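You operate a simulated robot arm through the tools that you are given. There is no shell and no other tool. Be economical: measure what you need, move in short steps, check, and stop when the job is done.

You are at the controls of a simulated robot arm. One attempt, no reset.

Task
Put the folded paper sack marked "small" from the top of the sack bench on the shelf of the sack bench. Then close the riddle soil drawer. Then shut the top sample drawer. Then put the grey cloth on the top of the steel stand away on the shelf of the grey steps rest. Then take the pot that says "summer" from the top of the steel stand and put it on the top of the steel side table. Then lift the pocket flap b open. Keep to this order. Set down upright: folded paper sack, pot.

Only the result counts: the job must be done as asked and must still hold three seconds after the hand-in. Knocking over, shifting, dropping, spilling or breaking anything else fails it. Flat cloth is picked up by pressing the open fingertips on it (5 to 10 N) and closing them slowly along it; thin cloth reads only 2 to 8 mm in the jaws.

Robot
A 6-joint arm with a fingered hand on a trunk, on a base that drives. Base frame: it is fixed to the floor where the robot stands at the start and does not move with it; the origin is under the middle of the robot, x ahead of it, y to its left, z up. Units: m, degrees, N and s.
With the tool pointing down near the work surface it reaches from about 0.22 to 0.48 m from the robot's upright axis, wherever it stands. Its first joint turns from -166.0 to 166.0 degrees. Places, roughly: blue grease pot, grey grease pot [9.75, 10.5, 1]; folded paper sack [0.75, 0, 1]; grey cloth (11x7x4 cm) [9.6, 10.5, 0.9]; pocket flap b [0.8, 7.4, 0.8]; riddle soil drawer [-1.7, 12, 0.9]; shelf of the grey steps rest (20x45 cm) [4.56, 10.26, 0.8]; shelf of the sack bench (20x40 cm) [0.66, 0.14, 0.32]; top of the steel side table [6.1, 11.9, 0.8]; top sample drawer [-1.5, 13, 0.7]. Payload 2.3 kg.
The TCP is the grasp point between the finger pads, 0.022 m short of the fingertips. In the tool frame z runs along the fingers and y along their closing line. The gripper opens to 0.112 m. The gripper's body begins 0.06 m behind the TCP. The gripper is a hand of 3 fingers: y runs from the thumb to the fingers, the wrist lies at [0, 0, -0.218] in the tool frame.
Orientation is that of the tool frame in the base frame, as a unit quaternion [x, y, z, w]. With the fingers straight down and closing along the base's y, the tool's x points along the base's -x, its y along +y and its z along -z.

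Tools
- The arm moves only by the tool move_arm. Its argument "targets" is a list of rows, each a list of 6 numbers: the shift along the tool's x, y, z in m, then the turn, a rotation vector about the tool's x, y, z in degrees. In form: [[dx, dy, dz, ax, ay, az], ...]. A call has 1 to 10 rows; each row shifts and turns the commanded pose from where the row before left it, along the tool's axes as they then stand. Each row takes 0.2 s and may step no farther than 0.05 m and 8.6 degrees from the row before; otherwise, the whole call is refused. Where a pose cannot be reached the arm comes as near as it can. A force on the tool above 40 N (or 10 N above the force at the start of the call, whichever is more), or a blocked arm, ends the call early, and 0.2 s more pass. In this call time passes only in rows, and 0.2 s behind the last. It gives the time, the measured TCP pose, the force on the tool (base axes), the opening and the grip force at its end, in the units of the frame above (readings bear some noise), with the torque about the TCP (base axes, N m) and any sound that the robot's microphone picked up.
- Cameras (640 x 400 px; columns grow to the right, rows downward): "scene" is now at [0.023, 0.1463, 1.6011]; the picture's right is [0.04, -1.00, 0.00], its down [-0.77, -0.03, -0.64] and it looks along [0.63, 0.02, -0.77] (base axes); focal length 292 px, centre (320, 200). "wrist" rides on the gripper at [0.066, 0.003, -0.08] in the tool frame; the picture's right is [-0.05, 1.00, 0.00], its down [-0.77, -0.04, -0.64] and it looks along [-0.64, -0.03, 0.77] (tool axes); focal length 275 px, centre (320, 200). There is no depth. A picture from a camera that has moved, and an enlarged one, comes with that camera's place and axes in the base frame and with its lens. The place of the scene camera against the robot may be out by one fixed shift of up to 0.012 m in any direction.
- capture(camera): a new picture of that camera. No time passes.
- move_column(by): slides the trunk up (or, below 0, down) by that many m; the arm and the scene camera ride with it, the base frame stays. It gives what a move gives, with no picture.
- roll_base(legs): drives the robot by 1 to 6 legs, each [ahead, left, turn to the left] in m, m and degrees, along the robot's own axes; the way and the turn of a leg run together, so that a leg with both is an arc; at most 1.5 m and 180 degrees a leg. The arm and the cameras ride along, it lands a little off, and it stops where it bumps. It gives what a move gives.
- finger_targets(finger1, finger2, thumb_bend): sets how far each is bent, from 0 (flat) to 1 (curled in); at 0.3 the hand is open as for a grip, at 0.7 the pads meet at the TCP. One left out holds its place. A second passes; each finger stops where it meets its share of the squeeze, and holds until it gets a number again. It is the only way to open and close the hand. It gives what a move gives, with no picture; readings hold the bend of each and the force on the fingers (four entries, about 0 where the hand has none), thumb and palm.
- turn_head(pan, tilt): turns the head with the scene camera to pan (to the left, within 155 degrees either way) and tilt (down, from -29 to 69), counted from straight ahead of the robot. It gives what a move gives.
- zoom(camera, box): a new picture of the part [left, top, right, bottom] of that camera's present view, enlarged. No time passes.
- job_done(): hands the job in; it is judged then, once.

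Go step by step. Nothing tells you exact positions but the pictures and the camera data: compare them with the known pose of the tool, close in by small moves and look again before you grip or let go. The budget is 165 turns and 108 pictures, counting those below and the enlarged ones. Unless the task says otherwise, let go and move clear before handing in, and close with one line.

The tools are called as name(argument=value, ...) on one line, values as JSON. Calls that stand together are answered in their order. move_arm: Moves the arm, as the interface text tells. Its arguments: {"type":"object","properties":{"targets":{"type":"array"}},"required":["targets"]} The other tools are called the same way: move_column (by) slides the trunk up or down; finger_targets (finger1, finger2, thumb_bend) moves the fingers one by one; roll_base (legs) drives the base; turn_head (pan, tilt) turns the head that bears the scene camera; capture (camera) takes a picture; zoom (camera, box) takes an enlarged picture of a part of a camera's view; job_done () hands the job in.

At the start:

```text
time_s: 0.0
tool_pos: [0.2747, 0.0943, 1.0582]
tcp_rot: [-0.001, 1.0, 0.0, 0.0]
contact_force: [0.8, -0.4, 0.1]
torque: [0.0, -0.01, -0.01]
opening: 0.112
finger_force: 0.0
shape: jaw
bend: [0.3, 0.3, 0.3]
finger forces: [0.1, 0.0, 0.1, 0.1, 0.1, 0.0]
trunk travel left (down, up): [-0.525, 0.065]
robot x, y, heading: [-0.0017, 0.0032, 0.2]
head pan, tilt: [2.2, 50.6]
```

scene: 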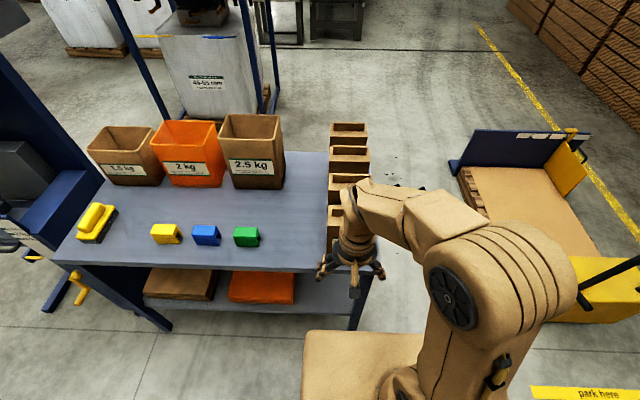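
wrist: 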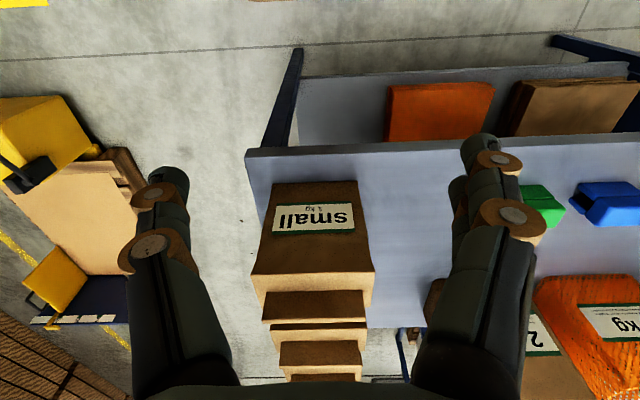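

I see the bench ahead, with a row of brown sacks at its right end; the nearest carries the label "small". I'll look closer from both cameras.

zoom(camera="scene", box=[260, 100, 420, 300])

zoom(camera="wrist", box=[220, 130, 460, 400])

```text
2.00 times, centred on (340, 200) of scene
camera zoom: at [0.023, 0.1463, 1.6011], right [0.04, -1.0, 0.0], down [-0.77, -0.03, -0.64], along [0.63, 0.02, -0.77], focal length 583 px, centre (280, 200)
```

zoom: 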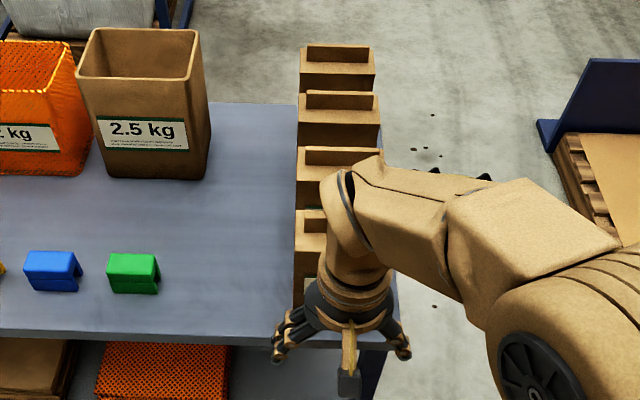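

```text
1.48 times, centred on (340, 265) of wrist
camera zoom: at [0.2075, 0.0959, 1.1396], right [0.05, 1.0, 0.0], down [0.77, -0.04, 0.64], along [0.64, -0.03, -0.77], focal length 408 px, centre (290, 104)
```

zoom: 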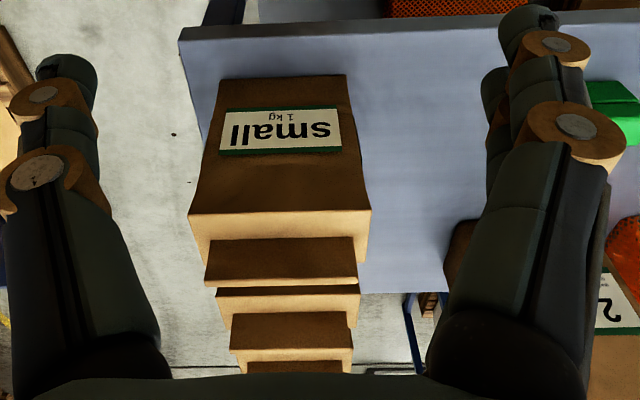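

The arm hides the stack in the scene view. I'll swing the arm left to clear the view.

move_arm(targets=[[0, 0.05, -0.02, 0, 0, 0], [0, 0.05, -0.02, 0, 0, 0], [0, 0.05, 0, 0, 0, 0], [0, 0.05, 0, 0, 0, 0]])

capture(camera="scene")

capture(camera="wrist")

```text
refused: row 1 steps farther than a row can; nothing moved
```

```text
103 pictures are left
camera scene: at [0.023, 0.1463, 1.6011], right [0.04, -1.0, 0.0], down [-0.77, -0.03, -0.64], along [0.63, 0.02, -0.77], focal length 292 px, centre (320, 200)
```

scene: 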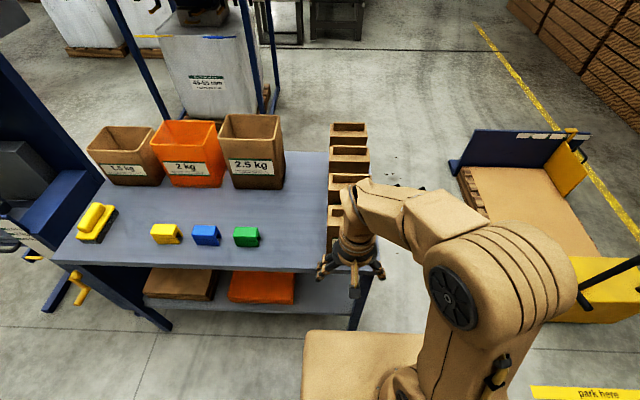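

```text
102 pictures are left
camera wrist: at [0.2075, 0.0959, 1.1396], right [0.05, 1.0, 0.0], down [0.77, -0.04, 0.64], along [0.64, -0.03, -0.77], focal length 275 px, centre (320, 200)
```

wrist: 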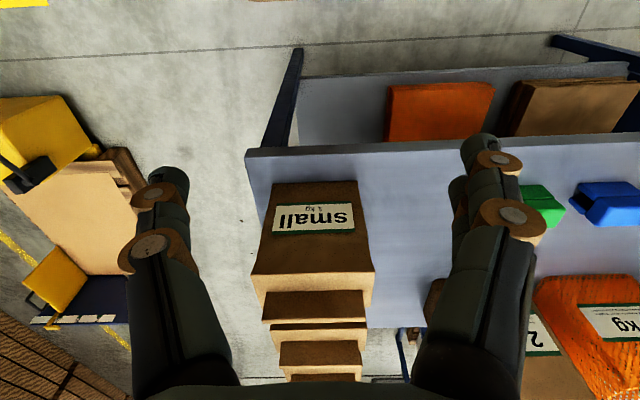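

The step was over the limit; I'll use smaller steps to clear the view.

move_arm(targets=[[0, 0.045, -0.01, 0, 0, 0], [0, 0.045, -0.01, 0, 0, 0], [0, 0.045, -0.01, 0, 0, 0], [0, 0.045, 0, 0, 0, 0], [0, 0.045, 0, 0, 0, 0]])

capture(camera="scene")

zoom(camera="scene", box=[290, 90, 430, 290])

capture(camera="wrist")

```text
time_s: 1.2
tool_pos: [0.273, 0.3182, 1.0881]
tcp_rot: [0.0, 1.0, -0.001, 0.0]
contact_force: [-0.3, -0.3, 0.1]
torque: [0.01, 0.02, -0.01]
opening: 0.112
finger_force: 0.1
shape: jaw
bend: [0.3, 0.3, 0.3]
finger forces: [0.0, 0.0, 0.1, 0.0, 0.0, 0.1]
trunk travel left (down, up): [-0.525, 0.065]
robot x, y, heading: [-0.0027, -0.0025, 0.1]
head pan, tilt: [2.2, 50.6]
```

```text
101 pictures are left
camera scene: at [0.0234, 0.1479, 1.6009], right [0.04, -1.0, 0.0], down [-0.77, -0.03, -0.64], along [0.63, 0.02, -0.77], focal length 292 px, centre (320, 200)
```

scene: 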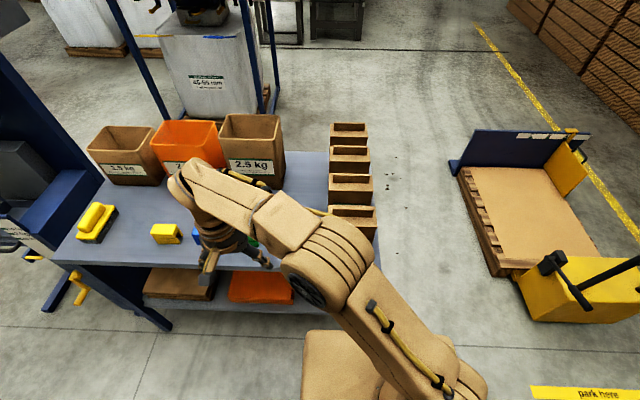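

```text
2.00 times, centred on (360, 190) of scene
camera zoom: at [0.0234, 0.1479, 1.6009], right [0.04, -1.0, 0.0], down [-0.77, -0.03, -0.64], along [0.63, 0.02, -0.77], focal length 583 px, centre (240, 220)
```

zoom: 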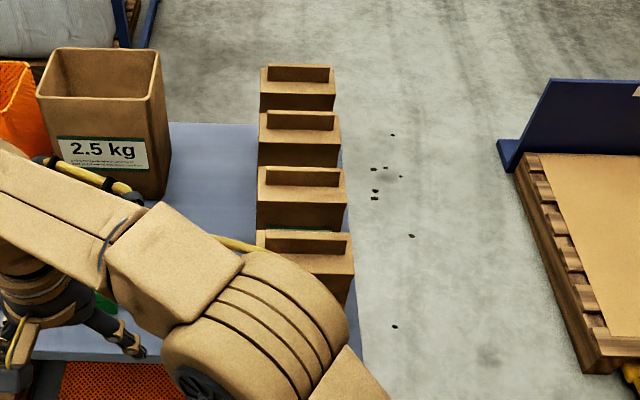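

```text
99 pictures are left
camera wrist: at [0.2068, 0.321, 1.1687], right [0.05, 1.0, 0.0], down [0.77, -0.03, 0.64], along [0.63, -0.03, -0.77], focal length 275 px, centre (320, 200)
```

wrist: 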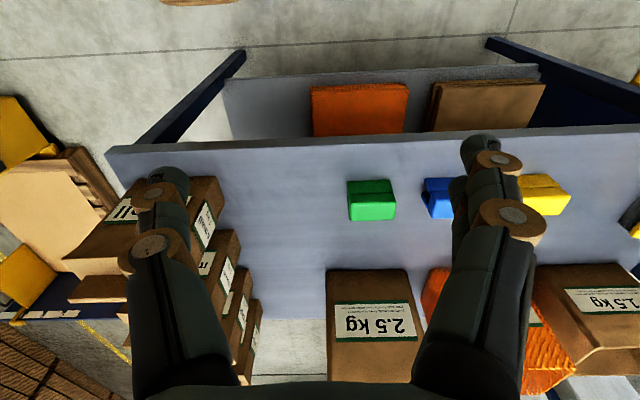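

There are four sacks in a row front to back, with labels on the front and left side. I'll read them.

zoom(camera="wrist", box=[60, 150, 300, 390])

move_arm(targets=[[0, 0.045, 0, 0, 0, 0], [0, 0.045, 0, 0, 0, 0]])

zoom(camera="scene", box=[290, 90, 430, 290])

```text
1.67 times, centred on (180, 270) of wrist
camera zoom: at [0.2068, 0.321, 1.1687], right [0.05, 1.0, 0.0], down [0.77, -0.03, 0.64], along [0.63, -0.03, -0.77], focal length 459 px, centre (553, 83)
```

zoom: 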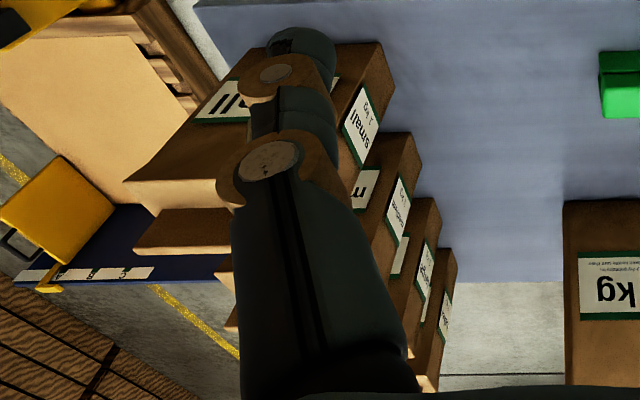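

```text
time_s: 1.8
tool_pos: [0.2643, 0.3683, 1.0857]
tcp_rot: [0.0, 1.0, 0.001, 0.0]
contact_force: [-0.6, 0.4, 0.1]
torque: [0.04, 0.0, -0.03]
opening: 0.1119
finger_force: 0.1
shape: jaw
bend: [0.3, 0.3, 0.3]
finger forces: [0.0, 0.1, 0.1, 0.1, 0.1, 0.0]
out of reach, approached as far as the arm can: row 2
trunk travel left (down, up): [-0.525, 0.065]
robot x, y, heading: [-0.0031, -0.0024, -0.1]
head pan, tilt: [2.2, 50.6]
```

```text
2.00 times, centred on (360, 190) of scene
camera zoom: at [0.0222, 0.1443, 1.6013], right [0.04, -1.0, 0.0], down [-0.77, -0.03, -0.64], along [0.64, 0.03, -0.77], focal length 583 px, centre (240, 220)
```

zoom: 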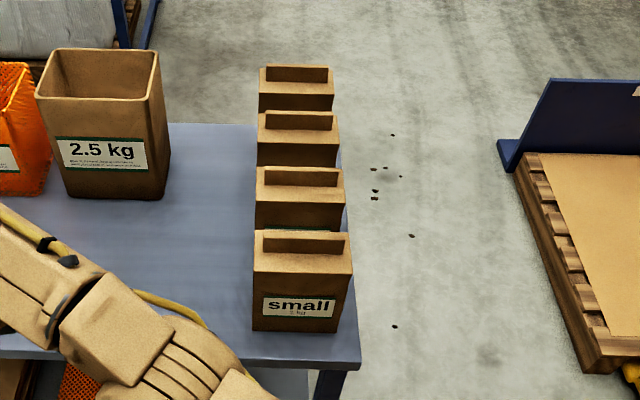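

The "small" sack is the nearest one, about x 0.50–0.57, y 0.0–0.145, z 0.74–0.92, too wide to grip front-on. I plan to go round to the bench's right end, grip it across its depth with a level hand, and slide it onto the shelf from that side. First the arm is brought to the middle and the robot drives right.

move_arm(targets=[[0, -0.045, 0, 0, 0, 0], [0, -0.045, 0, 0, 0, 0], [0, -0.045, 0, 0, 0, 0], [0, -0.045, 0, 0, 0, 0], [0, -0.045, 0, 0, 0, 0], [0, -0.045, 0, 0, 0, 0], [0, -0.045, 0, 0, 0, 0], [0, -0.045, 0, 0, 0, 0]])

roll_base(legs=[[0, -0.52, 0]])

turn_head(pan=10, tilt=55)

capture(camera="scene")

```text
time_s: 3.6
tool_pos: [0.2641, 0.0067, 1.0858]
tcp_rot: [0.0, 1.0, 0.001, 0.0]
contact_force: [0.2, -0.5, -0.3]
torque: [0.0, -0.01, -0.01]
opening: 0.1118
finger_force: 0.1
shape: jaw
bend: [0.3, 0.3, 0.3]
finger forces: [0.0, 0.0, 0.0, 0.0, 0.0, 0.1]
trunk travel left (down, up): [-0.525, 0.065]
robot x, y, heading: [0.0011, 0.0051, -0.2]
head pan, tilt: [2.2, 50.6]
```

```text
time_s: 6.7
tool_pos: [0.2662, -0.514, 1.087]
tcp_rot: [-0.003, 1.0, 0.0, -0.001]
contact_force: [1.2, 0.1, 0.2]
torque: [-0.02, -0.04, -0.02]
opening: 0.1119
finger_force: 0.0
shape: jaw
bend: [0.3, 0.3, 0.3]
finger forces: [0.1, 0.1, 0.0, 0.0, 0.0, 0.0]
trunk travel left (down, up): [-0.525, 0.065]
robot x, y, heading: [-0.0007, -0.522, 0.4]
head pan, tilt: [2.2, 50.6]
```

```text
time_s: 7.3
tool_pos: [0.2652, -0.5143, 1.0873]
tcp_rot: [-0.003, 1.0, 0.001, 0.0]
contact_force: [0.6, 0.1, -0.1]
torque: [-0.01, -0.03, 0.01]
opening: 0.1118
finger_force: 0.1
shape: jaw
bend: [0.3, 0.3, 0.3]
finger forces: [0.0, 0.1, 0.0, 0.1, 0.1, 0.0]
trunk travel left (down, up): [-0.525, 0.065]
robot x, y, heading: [-0.0011, -0.5276, -0.0]
head pan, tilt: [10.0, 55.0]
```

```text
96 pictures are left
camera scene: at [0.0182, -0.3678, 1.5953], right [0.18, -0.98, 0.0], down [-0.81, -0.15, -0.57], along [0.56, 0.1, -0.82], focal length 292 px, centre (320, 200)
```

scene: 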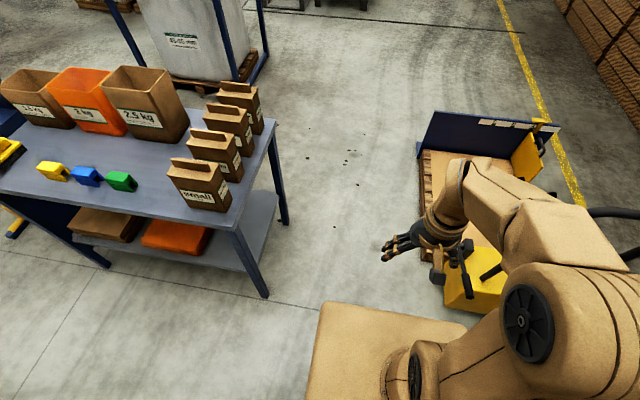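

The right side of the bench is open, with room between it and the pallet jack. I'll drive forward alongside and turn left to face the bench's end.

roll_base(legs=[[0.535, 0.05, 0], [0, 0, 90]])

turn_head(pan=0, tilt=55)

capture(camera="scene")

```text
time_s: 14.3
tool_pos: [0.533, -0.2011, 1.0867]
tcp_rot: [0.713, -0.701, 0.0, 0.0]
contact_force: [0.3, -0.4, 1.1]
torque: [0.02, -0.03, -0.01]
opening: 0.112
finger_force: 0.0
shape: jaw
bend: [0.3, 0.3, 0.3]
finger forces: [0.0, 0.0, 0.1, 0.0, 0.1, 0.0]
trunk travel left (down, up): [-0.525, 0.065]
robot x, y, heading: [0.5445, -0.467, 91.0]
head pan, tilt: [10.0, 55.0]
```

```text
time_s: 15.0
tool_pos: [0.5314, -0.2014, 1.0864]
tcp_rot: [0.713, -0.701, 0.0, 0.001]
contact_force: [0.4, 0.1, 1.1]
torque: [0.0, -0.01, -0.01]
opening: 0.1117
finger_force: 0.1
shape: jaw
bend: [0.3, 0.3, 0.3]
finger forces: [0.0, 0.0, 0.0, 0.1, 0.0, 0.0]
trunk travel left (down, up): [-0.525, 0.065]
robot x, y, heading: [0.5427, -0.4676, 91.1]
head pan, tilt: [0.0, 55.0]
```

```text
95 pictures are left
camera scene: at [0.4102, -0.4545, 1.5953], right [1.0, 0.02, 0.0], down [0.01, -0.82, -0.57], along [-0.01, 0.57, -0.82], focal length 292 px, centre (320, 200)
```

scene: 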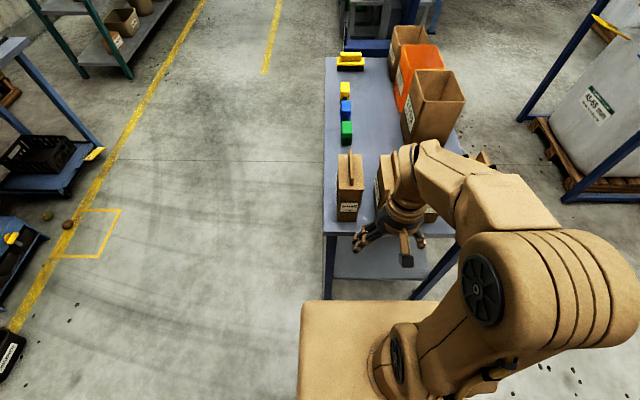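

Now facing the bench's end; the small sack is just left of the hand. I zoom for exact measurement.

zoom(camera="scene", box=[310, 130, 470, 230])

capture(camera="wrist")

```text
4.00 times, centred on (390, 180) of scene
camera zoom: at [0.4102, -0.4545, 1.5953], right [1.0, 0.02, 0.0], down [0.01, -0.82, -0.57], along [-0.01, 0.57, -0.82], focal length 1166 px, centre (40, 280)
```

zoom: 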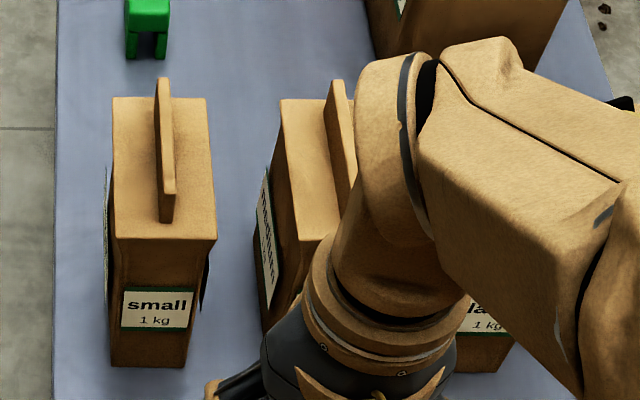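

```text
93 pictures are left
camera wrist: at [0.529, -0.2678, 1.1678], right [-1.0, 0.03, 0.0], down [0.02, 0.77, 0.64], along [0.02, 0.64, -0.77], focal length 275 px, centre (320, 200)
```

wrist: 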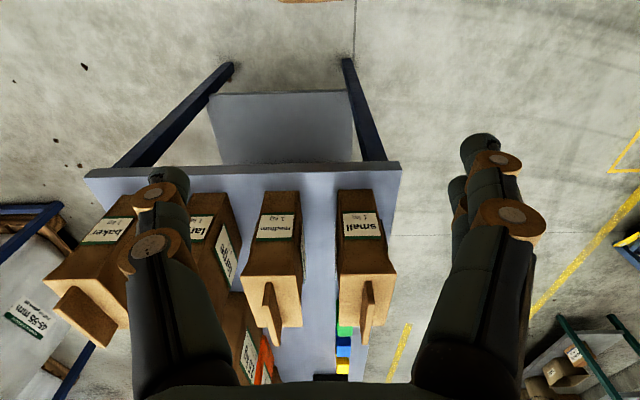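

The sack stands at about x 0.455–0.52, y 0.015–0.145, z 0.80–0.97. I'll roll the hand half round so its camera ends up on top when level.

move_arm(targets=[[0, 0, 0, 0, 0, 8.5], [0, 0, 0, 0, 0, 8.5], [0, 0, 0, 0, 0, 8.5], [0, 0, 0, 0, 0, 8.5], [0, 0, 0, 0, 0, 8.5], [0, 0, 0, 0, 0, 8.5], [0, 0, 0, 0, 0, 8.5], [0, 0, 0, 0, 0, 8.5], [0, 0, 0, 0, 0, 8.5], [0, 0, 0, 0, 0, 8.5]])

move_arm(targets=[[0, 0, 0, 0, 0, 8.5], [0, 0, 0, 0, 0, 8.5], [0, 0, 0, 0, 0, 8.5], [0, 0, 0, 0, 0, 8.5], [0, 0, 0, 0, 0, 8.5], [0, 0, 0, 0, 0, 8.5], [0, 0, 0, 0, 0, 8.5], [0, 0, 0, 0, 0, 8.5], [0, 0, 0, 0, 0, 8.5], [0, 0, 0, 0, 0, 8.5]])

```text
time_s: 17.2
tool_pos: [0.5306, -0.2005, 1.0869]
tcp_rot: [-0.051, 0.999, 0.001, 0.0]
contact_force: [0.5, -0.3, 0.2]
torque: [0.01, 0.0, 0.0]
opening: 0.1118
finger_force: 0.1
shape: jaw
bend: [0.3, 0.3, 0.3]
finger forces: [0.1, 0.0, 0.0, 0.1, 0.1, 0.0]
trunk travel left (down, up): [-0.525, 0.065]
robot x, y, heading: [0.5419, -0.4685, 90.9]
head pan, tilt: [0.0, 55.0]
```

```text
time_s: 19.4
tool_pos: [0.5314, -0.2, 1.0874]
tcp_rot: [0.638, 0.77, -0.001, 0.0]
contact_force: [-0.6, -0.6, 0.1]
torque: [-0.02, 0.0, -0.02]
opening: 0.1119
finger_force: 0.0
shape: jaw
bend: [0.3, 0.3, 0.3]
finger forces: [0.0, 0.1, 0.0, 0.1, 0.1, 0.0]
trunk travel left (down, up): [-0.525, 0.065]
robot x, y, heading: [0.5392, -0.466, 91.0]
head pan, tilt: [0.0, 55.0]
```

Finish the roll and begin pitching the hand to level while easing it forward.

move_arm(targets=[[0, 0, 0, 0, 0, 8.5], [0.016, 0, 0, 0, 0, 2.2], [0.016, 0, 0, 0, 8.5, 0], [0.016, 0, 0.002, 0, 8.5, 0], [0.015, 0, 0.005, 0, 8.5, 0], [0.014, 0, 0.007, 0, 8.5, 0], [0.013, 0, 0.009, 0, 8.5, 0]])

capture(camera="wrist")

```text
time_s: 21.0
tool_pos: [0.5326, -0.1093, 1.0958]
tcp_rot: [0.664, 0.667, 0.242, -0.237]
contact_force: [0.6, -0.7, 0.8]
torque: [0.01, -0.02, 0.0]
opening: 0.1117
finger_force: 0.1
shape: jaw
bend: [0.3, 0.3, 0.3]
finger forces: [0.0, 0.0, 0.0, 0.0, 0.0, 0.0]
out of reach, approached as far as the arm can: row 7
trunk travel left (down, up): [-0.525, 0.065]
robot x, y, heading: [0.5452, -0.4644, 91.1]
head pan, tilt: [0.0, 55.0]
```

```text
92 pictures are left
camera wrist: at [0.5344, -0.1093, 1.1991], right [1.0, -0.04, -0.02], down [-0.04, -1.0, 0.0], along [-0.02, 0.0, -1.0], focal length 275 px, centre (320, 200)
```

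wrist: 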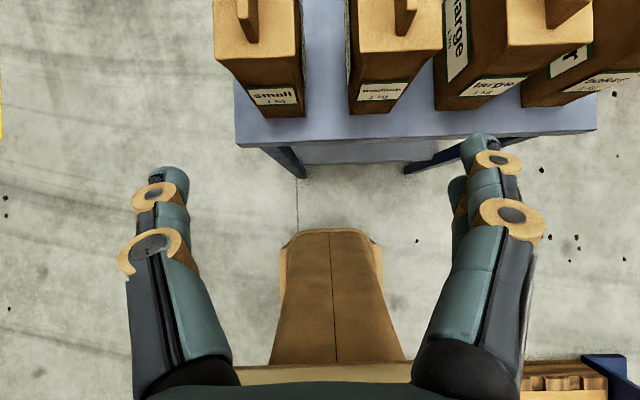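

The downward wrist view puts the sack's centre at x≈0.475, near face at y≈0.012. The arm needs more room, so I check behind before backing up.

turn_head(pan=150, tilt=60)

capture(camera="scene")

```text
time_s: 23.4
tool_pos: [0.5337, -0.1096, 1.0949]
tcp_rot: [0.666, 0.665, 0.243, -0.236]
contact_force: [-0.7, -0.3, 0.1]
torque: [0.0, -0.01, -0.01]
opening: 0.1117
finger_force: 0.0
shape: jaw
bend: [0.3, 0.3, 0.3]
finger forces: [0.0, 0.1, 0.0, 0.1, 0.1, 0.0]
trunk travel left (down, up): [-0.525, 0.065]
robot x, y, heading: [0.5455, -0.4672, 91.0]
head pan, tilt: [150.0, 60.0]
```

```text
91 pictures are left
camera scene: at [0.3791, -0.5848, 1.5892], right [-0.87, 0.49, 0.0], down [0.42, 0.76, -0.5], along [-0.24, -0.44, -0.87], focal length 292 px, centre (320, 200)
```

scene: 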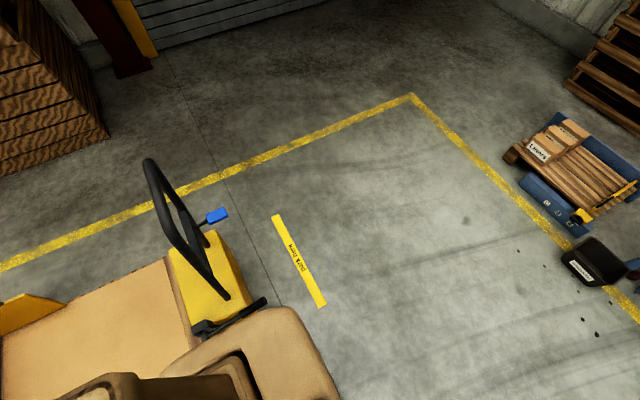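

The jack is close behind, so no backing up. Instead I'll level the hand above the sack, drop it down over the sack's two broad faces, lift, and carry it round to the bench's front.

move_arm(targets=[[0.0192, -0.0095, 0.0161, 0, 8.4, 0], [0.0166, -0.0095, 0.0187, 0, 8.4, 0], [0.0137, -0.0095, 0.0209, 0, 8.4, 0], [0.0105, -0.0095, 0.0227, 0, 8.4, 0], [0.0071, -0.0095, 0.024, 0, 8.4, 0], [0.0035, -0.0095, 0.0248, 0, 8.4, 0]])

turn_head(pan=0, tilt=50)

capture(camera="scene")

capture(camera="wrist")

```text
time_s: 24.8
tool_pos: [0.4965, -0.0781, 1.1969]
tcp_rot: [0.59, 0.641, 0.308, -0.383]
contact_force: [0.6, -0.6, 0.5]
torque: [-0.04, 0.0, -0.01]
opening: 0.1118
finger_force: 0.1
shape: jaw
bend: [0.3, 0.3, 0.3]
finger forces: [0.0, 0.1, 0.1, 0.1, 0.1, 0.0]
out of reach, approached as far as the arm can: row 1, 2, 3, 4, 5, 6
trunk travel left (down, up): [-0.525, 0.065]
robot x, y, heading: [0.5457, -0.4704, 91.0]
head pan, tilt: [150.0, 60.0]
```

```text
time_s: 27.1
tool_pos: [0.4962, -0.0771, 1.1973]
tcp_rot: [0.591, 0.64, 0.308, -0.381]
contact_force: [-0.2, 0.4, 0.6]
torque: [0.02, -0.02, 0.01]
opening: 0.1118
finger_force: 0.1
shape: jaw
bend: [0.3, 0.3, 0.3]
finger forces: [0.0, 0.0, 0.0, 0.0, 0.0, 0.0]
trunk travel left (down, up): [-0.525, 0.065]
robot x, y, heading: [0.5466, -0.4642, 91.2]
head pan, tilt: [0.0, 50.0]
```

```text
90 pictures are left
camera scene: at [0.4101, -0.4496, 1.6018], right [1.0, 0.02, 0.0], down [0.01, -0.77, -0.64], along [-0.01, 0.64, -0.77], focal length 292 px, centre (320, 200)
```

scene: 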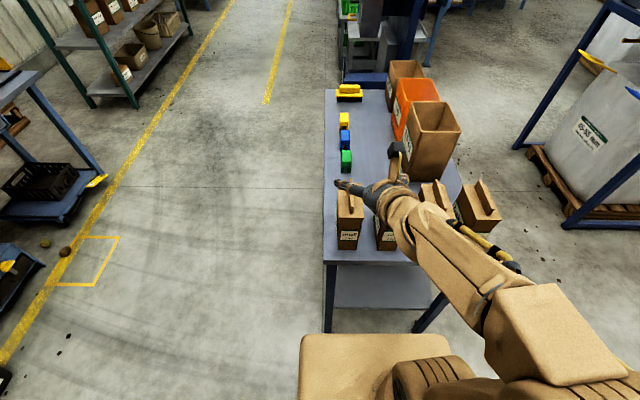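

```text
89 pictures are left
camera wrist: at [0.5077, -0.1096, 1.2958], right [0.99, 0.09, -0.1], down [0.05, -0.94, -0.32], along [-0.12, 0.32, -0.94], focal length 275 px, centre (320, 200)
```

wrist: 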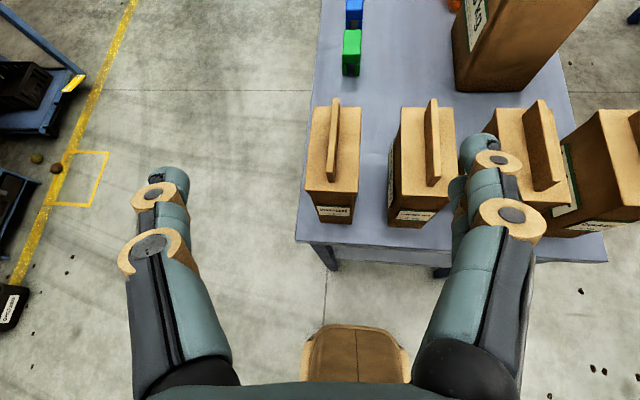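

The arm twisted near its wrist limit, so a fully level hand is a poor choice here. I'll instead grip the sack by its top ridge with the hand tilted 45°, the ridge straight ahead; first straighten the hand and shift the base left.

move_arm(targets=[[0.001, 0, 0.03, -3, -6.7, 0.35], [0.0, 0, 0.03, -3, -6.7, 0.35]])

roll_base(legs=[[0, 0.058, 0]])

capture(camera="wrist")

```text
time_s: 27.7
tool_pos: [0.4881, -0.025, 1.1628]
tcp_rot: [0.646, 0.661, 0.267, -0.274]
contact_force: [-0.8, 0.9, 0.0]
torque: [0.03, 0.02, 0.02]
opening: 0.112
finger_force: 0.1
shape: jaw
bend: [0.3, 0.3, 0.3]
finger forces: [0.1, 0.0, 0.0, 0.1, 0.1, 0.1]
trunk travel left (down, up): [-0.525, 0.065]
robot x, y, heading: [0.5453, -0.4673, 90.9]
head pan, tilt: [0.0, 50.0]
```

```text
time_s: 28.7
tool_pos: [0.4288, -0.0273, 1.1624]
tcp_rot: [0.646, 0.66, 0.268, -0.274]
contact_force: [-0.7, 0.4, 0.0]
torque: [-0.01, -0.01, -0.02]
opening: 0.1119
finger_force: 0.1
shape: jaw
bend: [0.3, 0.3, 0.3]
finger forces: [0.1, 0.0, 0.0, 0.0, 0.0, 0.0]
trunk travel left (down, up): [-0.525, 0.065]
robot x, y, heading: [0.4874, -0.4674, 91.0]
head pan, tilt: [0.0, 50.0]
```

```text
88 pictures are left
camera wrist: at [0.4314, -0.0373, 1.2679], right [1.0, -0.01, -0.03], down [-0.01, -1.0, -0.1], along [-0.03, 0.1, -0.99], focal length 275 px, centre (320, 200)
```

wrist: 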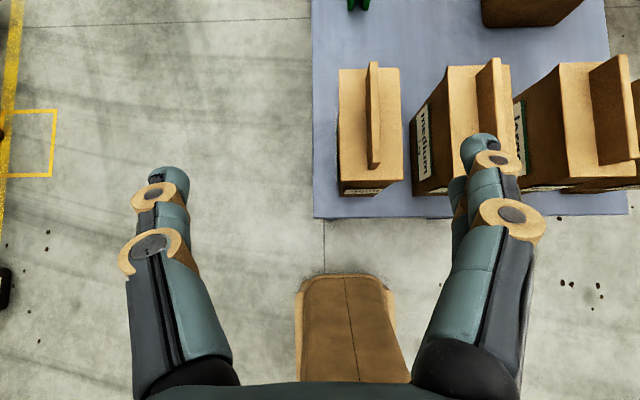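

The hand is now at a clean 45°. The ridge runs x≈0.476, y 0.022–0.128, top about z 1.008. I move to a stand-off in line with it.

move_arm(targets=[[-0.0145, 0.016, 0.033, 0, 0, 0], [-0.0145, 0.016, 0.033, 0, 0, 0], [-0.0145, 0.016, 0.033, 0, 0, 0]])

capture(camera="wrist")

zoom(camera="scene", box=[320, 140, 480, 240])

```text
time_s: 29.5
tool_pos: [0.4691, 0.0201, 1.084]
tcp_rot: [0.646, 0.665, 0.254, -0.275]
contact_force: [-0.1, -0.8, -0.7]
torque: [-0.01, 0.0, 0.04]
opening: 0.1118
finger_force: 0.0
shape: jaw
bend: [0.3, 0.3, 0.3]
finger forces: [0.1, 0.0, 0.0, 0.0, 0.0, 0.1]
out of reach, approached as far as the arm can: row 2, 3
trunk travel left (down, up): [-0.525, 0.065]
robot x, y, heading: [0.4851, -0.4669, 90.8]
head pan, tilt: [0.0, 50.0]
```

```text
87 pictures are left
camera wrist: at [0.4731, 0.0118, 1.1885], right [1.0, 0.0, -0.05], down [0.0, -1.0, -0.08], along [-0.05, 0.08, -1.0], focal length 275 px, centre (320, 200)
```

wrist: 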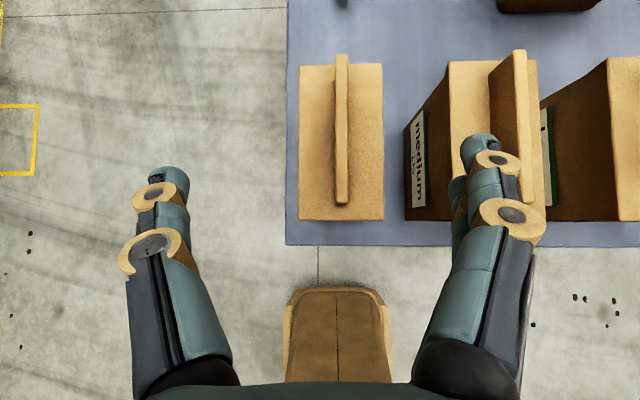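

```text
4.00 times, centred on (400, 190) of scene
camera zoom: at [0.3522, -0.4499, 1.6019], right [1.0, 0.02, 0.0], down [0.01, -0.77, -0.64], along [-0.01, 0.64, -0.77], focal length 1166 px, centre (0, 240)
```

zoom: 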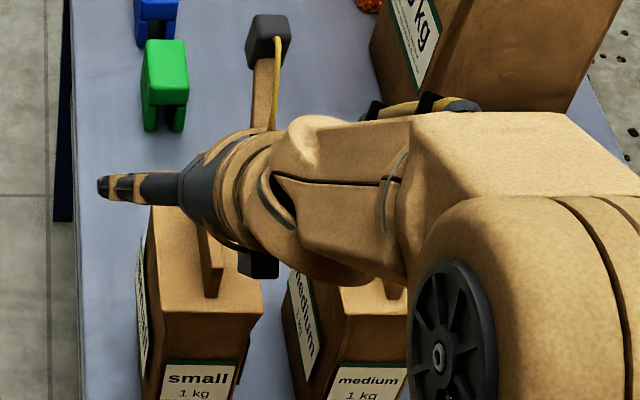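

The arm can't hold 45° this low and close, so I'll use a 30° tilt instead, which should still fit under the bench front. Re-pitching now.

move_arm(targets=[[0, 0.004, 0.0, -1.0, -7.5, 0.4], [0, 0.003, 0.0, -1.1, -7.5, 0.3], [0.007, 0, 0.029, 0, 0, 0]])

capture(camera="wrist")

```text
time_s: 30.3
tool_pos: [0.4928, 0.0453, 1.0497]
tcp_rot: [0.676, 0.665, 0.243, -0.204]
contact_force: [-0.1, 0.5, 0.2]
torque: [-0.02, 0.04, -0.01]
opening: 0.1115
finger_force: 0.1
shape: jaw
bend: [0.3, 0.3, 0.3]
finger forces: [0.0, 0.0, 0.0, 0.1, 0.1, 0.1]
out of reach, approached as far as the arm can: row 1, 2
trunk travel left (down, up): [-0.525, 0.065]
robot x, y, heading: [0.4882, -0.4654, 90.9]
head pan, tilt: [0.0, 50.0]
```

```text
85 pictures are left
camera wrist: at [0.4905, 0.0488, 1.1546], right [1.0, -0.07, 0.02], down [-0.07, -1.0, 0.04], along [0.02, -0.04, -1.0], focal length 275 px, centre (320, 200)
```

wrist: 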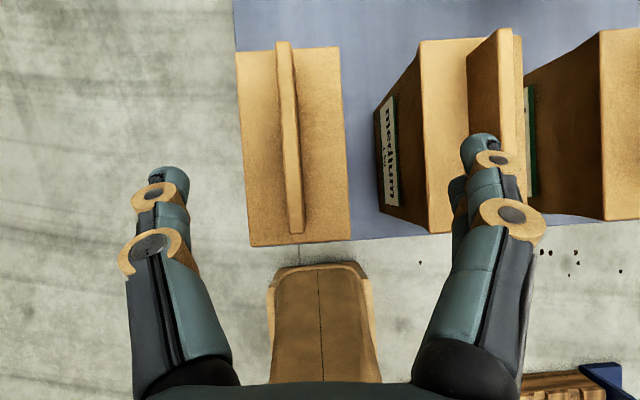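

The hand is at 37° with a small yaw. I correct yaw and centre over the ridge (x≈0.476).

move_arm(targets=[[0.003, -0.017, -0.008, 3.3, -7, -2.5]])

capture(camera="wrist")

```text
time_s: 30.7
tool_pos: [0.4762, 0.0415, 1.0561]
tcp_rot: [0.668, 0.697, 0.187, -0.178]
contact_force: [-0.7, -0.2, -0.4]
torque: [-0.02, 0.01, 0.0]
opening: 0.1118
finger_force: 0.0
shape: jaw
bend: [0.3, 0.3, 0.3]
finger forces: [0.0, 0.0, 0.0, 0.1, 0.0, 0.0]
trunk travel left (down, up): [-0.525, 0.065]
robot x, y, heading: [0.4849, -0.4658, 91.3]
head pan, tilt: [0.0, 50.0]
```

```text
84 pictures are left
camera wrist: at [0.4748, 0.0592, 1.1601], right [1.0, 0.0, 0.0], down [0.0, -0.99, 0.17], along [0.0, -0.17, -0.99], focal length 275 px, centre (320, 200)
```

wrist: 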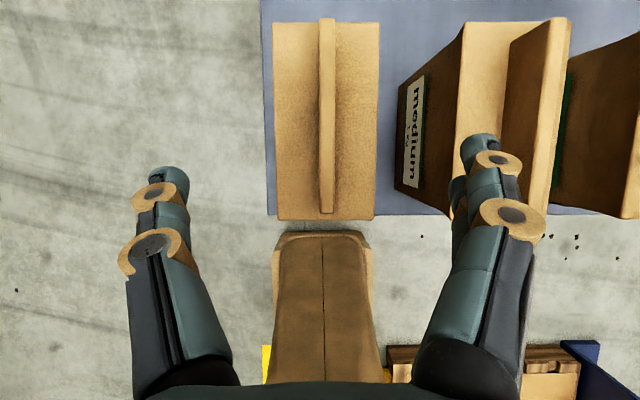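

The hand is now nicely lined up over the ridge. I slide down along the hand's axis so the fingers straddle it.

move_arm(targets=[[0.0015, 0.001, 0.022, 0, 0, 0], [0.0015, 0.001, 0.022, 0, 0, 0], [0.001, 0, 0.02, 0, 0, 0]])

capture(camera="wrist")

zoom(camera="scene", box=[320, 140, 480, 240])

```text
time_s: 31.5
tool_pos: [0.4818, 0.0776, 1.0055]
tcp_rot: [0.668, 0.698, 0.187, -0.178]
contact_force: [0.2, 0.3, 0.3]
torque: [0.02, 0.0, -0.01]
opening: 0.112
finger_force: 0.1
shape: jaw
bend: [0.3, 0.3, 0.3]
finger forces: [0.1, 0.1, 0.0, 0.1, 0.0, 0.1]
trunk travel left (down, up): [-0.525, 0.065]
robot x, y, heading: [0.486, -0.4699, 90.8]
head pan, tilt: [0.0, 50.0]
```

```text
83 pictures are left
camera wrist: at [0.48, 0.095, 1.1088], right [1.0, 0.0, 0.0], down [0.0, -0.99, 0.17], along [0.0, -0.17, -0.99], focal length 275 px, centre (320, 200)
```

wrist: 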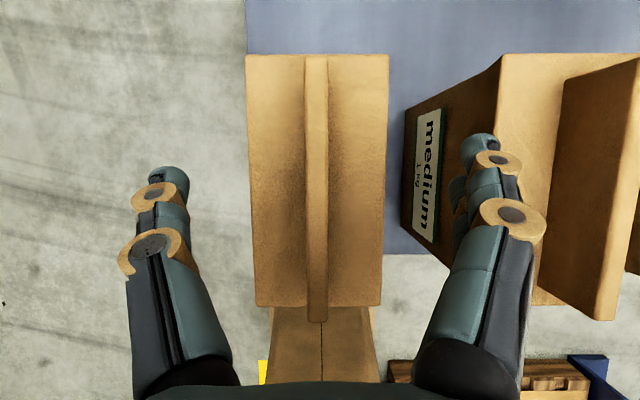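

```text
4.00 times, centred on (400, 190) of scene
camera zoom: at [0.3518, -0.4497, 1.6018], right [1.0, 0.02, 0.0], down [0.01, -0.77, -0.64], along [-0.01, 0.64, -0.77], focal length 1166 px, centre (0, 240)
```

zoom: 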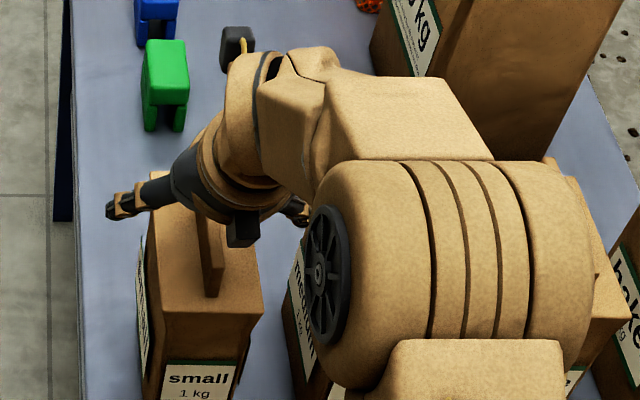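

The ridge is centred between the fingers. A 2 mm correction, then I close.

move_arm(targets=[[0, -0.0025, 0, 0, 0, 0]])

finger_targets(finger1=0.6, finger2=0.6, thumb_bend=0.6)

capture(camera="wrist")

```text
time_s: 31.9
tool_pos: [0.4782, 0.0784, 1.0062]
tcp_rot: [0.668, 0.698, 0.188, -0.177]
contact_force: [-0.2, 0.2, -1.3]
torque: [0.02, 0.04, 0.0]
opening: 0.1121
finger_force: 0.1
shape: jaw
bend: [0.3, 0.3, 0.3]
finger forces: [0.0, 0.1, 0.1, 0.0, 0.0, 0.1]
trunk travel left (down, up): [-0.525, 0.065]
robot x, y, heading: [0.4841, -0.4666, 91.0]
head pan, tilt: [0.0, 50.0]
```

```text
time_s: 32.9
tool_pos: [0.4772, 0.0767, 1.0065]
tcp_rot: [0.668, 0.698, 0.189, -0.178]
contact_force: [0.6, -0.3, 0.1]
torque: [-0.01, 0.01, 0.04]
opening: 0.0276
finger_force: 0.1
shape: fingers
bend: [0.6, 0.6, 0.6]
finger forces: [0.0, 0.0, 0.0, 0.1, 0.0, 0.1]
trunk travel left (down, up): [-0.525, 0.065]
robot x, y, heading: [0.4876, -0.4692, 90.9]
head pan, tilt: [0.0, 50.0]
```

```text
81 pictures are left
camera wrist: at [0.4767, 0.094, 1.1093], right [1.0, 0.0, 0.0], down [0.0, -0.99, 0.16], along [0.0, -0.16, -0.99], focal length 275 px, centre (320, 200)
```

wrist: 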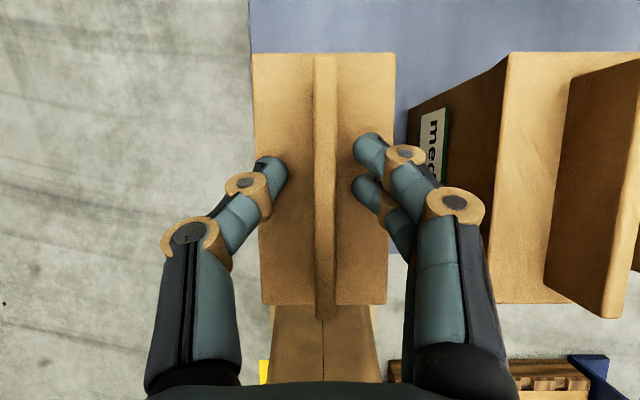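

The fingertips sit evenly either side of the ridge. Closing to grip.

finger_targets(finger1=0.72, finger2=0.72, thumb_bend=0.72)

move_arm(targets=[[0.005, 0, -0.0087, 0, 0, 0], [0.005, 0, -0.0087, 0, 0, 0]])

capture(camera="wrist")

```text
time_s: 33.9
tool_pos: [0.4775, 0.0778, 1.0065]
tcp_rot: [0.668, 0.698, 0.187, -0.178]
contact_force: [0.6, 0.7, 0.8]
torque: [0.01, -0.01, -0.03]
opening: 0.007
finger_force: 5.0
shape: fingers
bend: [0.69, 0.7, 0.69]
finger forces: [3.1, 2.8, 0.0, 0.1, 4.5, 0.1]
trunk travel left (down, up): [-0.525, 0.065]
robot x, y, heading: [0.483, -0.4678, 91.3]
head pan, tilt: [0.0, 50.0]
```

```text
time_s: 34.5
tool_pos: [0.476, 0.0764, 1.0247]
tcp_rot: [0.668, 0.698, 0.188, -0.179]
contact_force: [1.5, 0.4, 2.5]
torque: [0.01, -0.08, 0.0]
opening: 0.0
finger_force: 1.8
shape: fingers
bend: [0.72, 0.71, 0.72]
finger forces: [0.0, 2.7, 0.1, 0.0, 0.0, 0.1]
trunk travel left (down, up): [-0.525, 0.065]
robot x, y, heading: [0.487, -0.4692, 91.1]
head pan, tilt: [0.0, 50.0]
```

```text
80 pictures are left
camera wrist: at [0.4757, 0.0933, 1.1285], right [1.0, 0.0, 0.0], down [0.0, -0.99, 0.16], along [0.0, -0.16, -0.99], focal length 275 px, centre (320, 200)
```

wrist: 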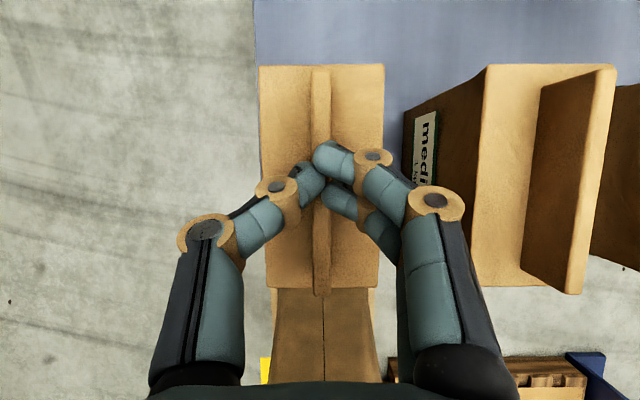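

The fingers slipped off; the squeeze was only 5 N because I limited the bend. I open, go a centimetre deeper and close with a larger bend.

finger_targets(finger1=0.56, finger2=0.56, thumb_bend=0.56)

move_arm(targets=[[-0.007, 0.001, 0.0122, 0, 0, 0], [-0.007, 0.001, 0.0122, 0, 0, 0]])

capture(camera="wrist")

```text
time_s: 35.5
tool_pos: [0.4759, 0.077, 1.024]
tcp_rot: [0.668, 0.697, 0.189, -0.178]
contact_force: [0.7, 0.3, -0.3]
torque: [0.0, -0.01, 0.01]
opening: 0.0375
finger_force: 0.1
shape: fingers
bend: [0.56, 0.56, 0.56]
finger forces: [0.0, 0.0, 0.0, 0.0, 0.0, 0.0]
trunk travel left (down, up): [-0.525, 0.065]
robot x, y, heading: [0.4884, -0.4663, 91.1]
head pan, tilt: [0.0, 50.0]
```

```text
time_s: 36.1
tool_pos: [0.4797, 0.0747, 0.9993]
tcp_rot: [0.667, 0.697, 0.192, -0.18]
contact_force: [0.6, 2.7, 18.1]
torque: [0.14, -0.48, 0.1]
opening: 0.0376
finger_force: 9.6
shape: fingers
bend: [0.56, 0.6, 0.56]
finger forces: [0.0, 18.9, 0.0, 0.0, 0.0, 0.0]
trunk travel left (down, up): [-0.525, 0.065]
robot x, y, heading: [0.4861, -0.4656, 90.9]
head pan, tilt: [0.0, 50.0]
```

```text
79 pictures are left
camera wrist: at [0.4783, 0.0924, 1.1028], right [1.0, 0.0, 0.0], down [0.0, -0.99, 0.16], along [0.0, -0.16, -0.99], focal length 275 px, centre (320, 200)
```

wrist: 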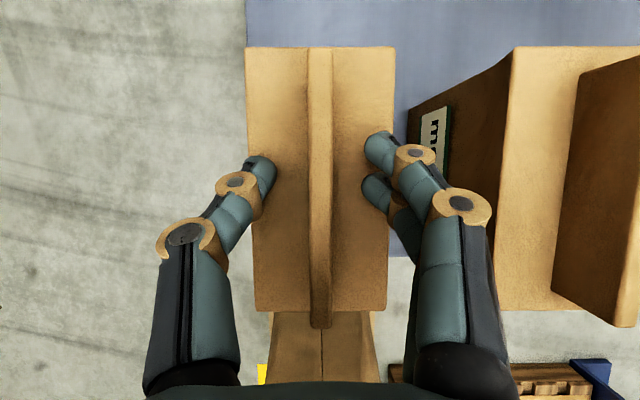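

One finger touches the sack's top at 18 N; I raise 4 mm and close harder.

move_arm(targets=[[0.002, -0.002, -0.0035, 0, 0, 0]])

finger_targets(finger1=1.0, finger2=1.0, thumb_bend=1.0)

```text
time_s: 36.5
tool_pos: [0.4772, 0.0769, 0.9999]
tcp_rot: [0.668, 0.698, 0.187, -0.178]
contact_force: [1.0, 2.2, 5.5]
torque: [0.06, -0.24, 0.05]
opening: 0.0375
finger_force: 3.0
shape: fingers
bend: [0.56, 0.57, 0.56]
finger forces: [0.1, 6.1, 0.0, 0.0, 0.0, 0.1]
trunk travel left (down, up): [-0.525, 0.065]
robot x, y, heading: [0.4905, -0.4657, 91.0]
head pan, tilt: [0.0, 50.0]
```

```text
time_s: 37.5
tool_pos: [0.478, 0.0777, 0.9988]
tcp_rot: [0.668, 0.698, 0.186, -0.177]
contact_force: [0.0, 0.0, -9.9]
torque: [-0.03, -0.02, 0.01]
opening: 0.0044
finger_force: 28.6
shape: fingers
bend: [0.73, 0.74, 0.72]
finger forces: [14.2, 14.7, 0.1, 0.1, 28.5, 0.1]
trunk travel left (down, up): [-0.525, 0.065]
robot x, y, heading: [0.4856, -0.4677, 91.3]
head pan, tilt: [0.0, 50.0]
```

Now the grip is 28 N. I lift a little and check.

move_arm(targets=[[0.005, 0, -0.0087, 0, 0, 0], [0.01, 0, -0.0174, 0, 0, 0], [0.01, 0, -0.0174, 0, 0, 0]])

capture(camera="wrist")

capture(camera="scene")

```text
time_s: 38.3
tool_pos: [0.4769, 0.0773, 1.0502]
tcp_rot: [0.669, 0.697, 0.188, -0.177]
contact_force: [-0.9, 1.3, -10.5]
torque: [-0.02, -0.02, -0.02]
opening: 0.0043
finger_force: 28.9
shape: fingers
bend: [0.73, 0.74, 0.72]
finger forces: [14.3, 14.8, 0.1, 0.0, 28.6, 0.0]
trunk travel left (down, up): [-0.525, 0.065]
robot x, y, heading: [0.4887, -0.4672, 90.9]
head pan, tilt: [0.0, 50.0]
```

```text
78 pictures are left
camera wrist: at [0.4748, 0.0943, 1.1535], right [1.0, 0.0, 0.0], down [0.0, -0.99, 0.17], along [0.0, -0.17, -0.99], focal length 275 px, centre (320, 200)
```

wrist: 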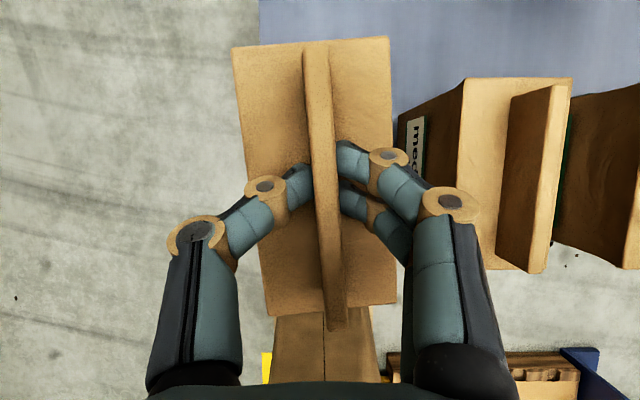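

```text
77 pictures are left
camera scene: at [0.3519, -0.4489, 1.6018], right [1.0, 0.02, 0.0], down [0.01, -0.77, -0.64], along [-0.01, 0.64, -0.77], focal length 292 px, centre (320, 200)
```

scene: 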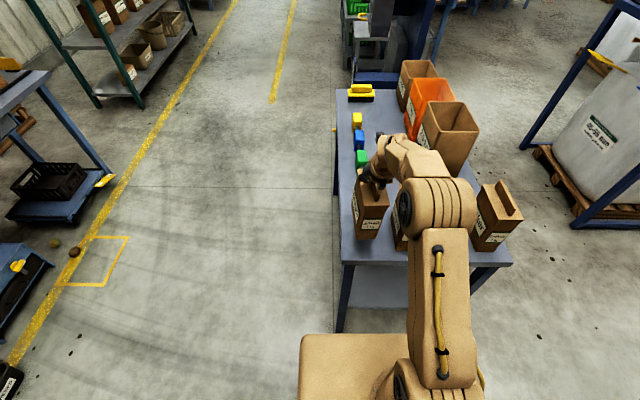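

The sack (about 1 kg) is held, hanging upright with a few degrees of yaw. I carry it left clear of the bench, turn to face +x, and come to the bench's front.

roll_base(legs=[[0, 0.85, 0], [0, 0, -91], [0, 0.58, 0]])

capture(camera="wrist")

capture(camera="scene")

```text
time_s: 49.6
tool_pos: [0.1637, 0.1107, 1.0505]
tcp_rot: [0.966, 0.013, 0.258, 0.01]
contact_force: [-0.7, 1.2, -10.1]
torque: [-0.01, 0.06, 0.0]
opening: 0.0042
finger_force: 29.2
shape: fingers
bend: [0.73, 0.74, 0.72]
finger forces: [14.4, 14.7, 0.0, 0.0, 28.6, 0.0]
trunk travel left (down, up): [-0.525, 0.065]
robot x, y, heading: [-0.3834, 0.1087, 0.2]
head pan, tilt: [0.0, 50.0]
```

```text
76 pictures are left
camera wrist: at [0.1798, 0.1102, 1.1531], right [-0.02, -1.0, 0.0], down [-0.99, 0.02, 0.17], along [-0.17, 0.0, -0.99], focal length 275 px, centre (320, 200)
```

wrist: 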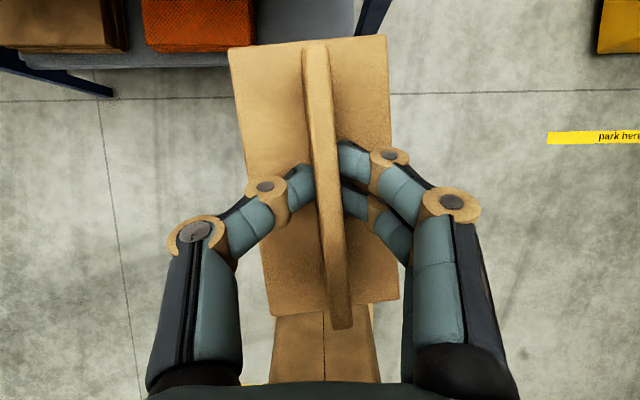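

```text
75 pictures are left
camera scene: at [-0.3565, 0.2519, 1.6017], right [0.0, -1.0, 0.0], down [-0.77, 0.0, -0.64], along [0.64, 0.0, -0.77], focal length 292 px, centre (320, 200)
```

scene: 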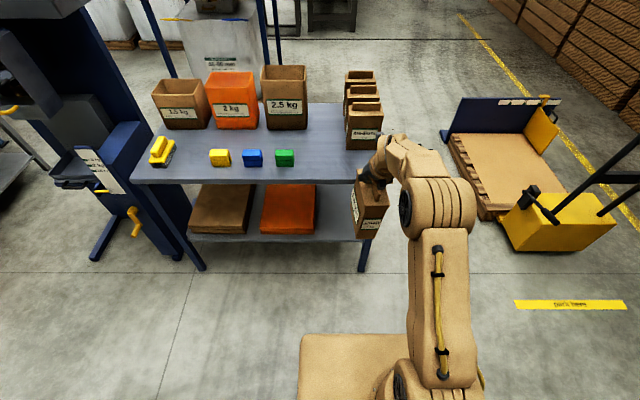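

The free part of the shelf is y≈0.02–0.265. At a 30° tilt the wrist would graze the bench front, so I test in the air whether a steeper tilt is reachable with the arm further out.

move_arm(targets=[[0.02, 0, 0.012, 0, 0, 0], [0.02, 0, 0.012, 0, 0, 0], [0, 0, 0, 0, 7, 0], [0, 0, 0, 0, 7, 0]])

```text
time_s: 50.6
tool_pos: [0.2097, 0.1101, 1.0496]
tcp_rot: [0.927, 0.013, 0.374, 0.008]
contact_force: [1.1, 0.0, -8.9]
torque: [-0.01, 0.15, 0.03]
opening: 0.0044
finger_force: 28.5
shape: fingers
bend: [0.73, 0.74, 0.73]
finger forces: [13.3, 15.5, 0.0, 0.0, 28.3, 0.0]
trunk travel left (down, up): [-0.525, 0.065]
robot x, y, heading: [-0.3836, 0.1101, 0.0]
head pan, tilt: [0.0, 50.0]
```

44° works at 0.59 m reach. I push the test to 60°.

move_arm(targets=[[0, 0, 0, 0, 8, 0], [0, 0, 0, 0, 8, 0]])

capture(camera="scene")

```text
time_s: 51.2
tool_pos: [0.2101, 0.1103, 1.0477]
tcp_rot: [0.867, 0.014, 0.498, 0.005]
contact_force: [1.3, -0.1, -10.2]
torque: [-0.09, 0.3, -0.02]
opening: 0.0041
finger_force: 28.6
shape: fingers
bend: [0.73, 0.74, 0.74]
finger forces: [12.8, 16.7, 0.0, 0.0, 28.7, 0.0]
trunk travel left (down, up): [-0.525, 0.065]
robot x, y, heading: [-0.3787, 0.1042, 0.1]
head pan, tilt: [0.0, 50.0]
```

```text
74 pictures are left
camera scene: at [-0.3555, 0.2516, 1.6018], right [0.0, -1.0, 0.0], down [-0.77, 0.0, -0.64], along [0.64, 0.0, -0.77], focal length 292 px, centre (320, 200)
```

scene: 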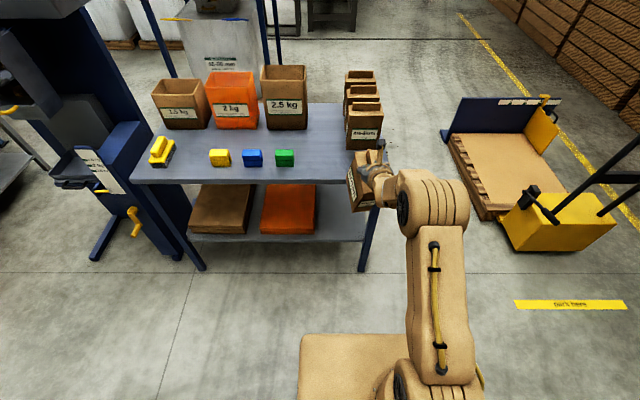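

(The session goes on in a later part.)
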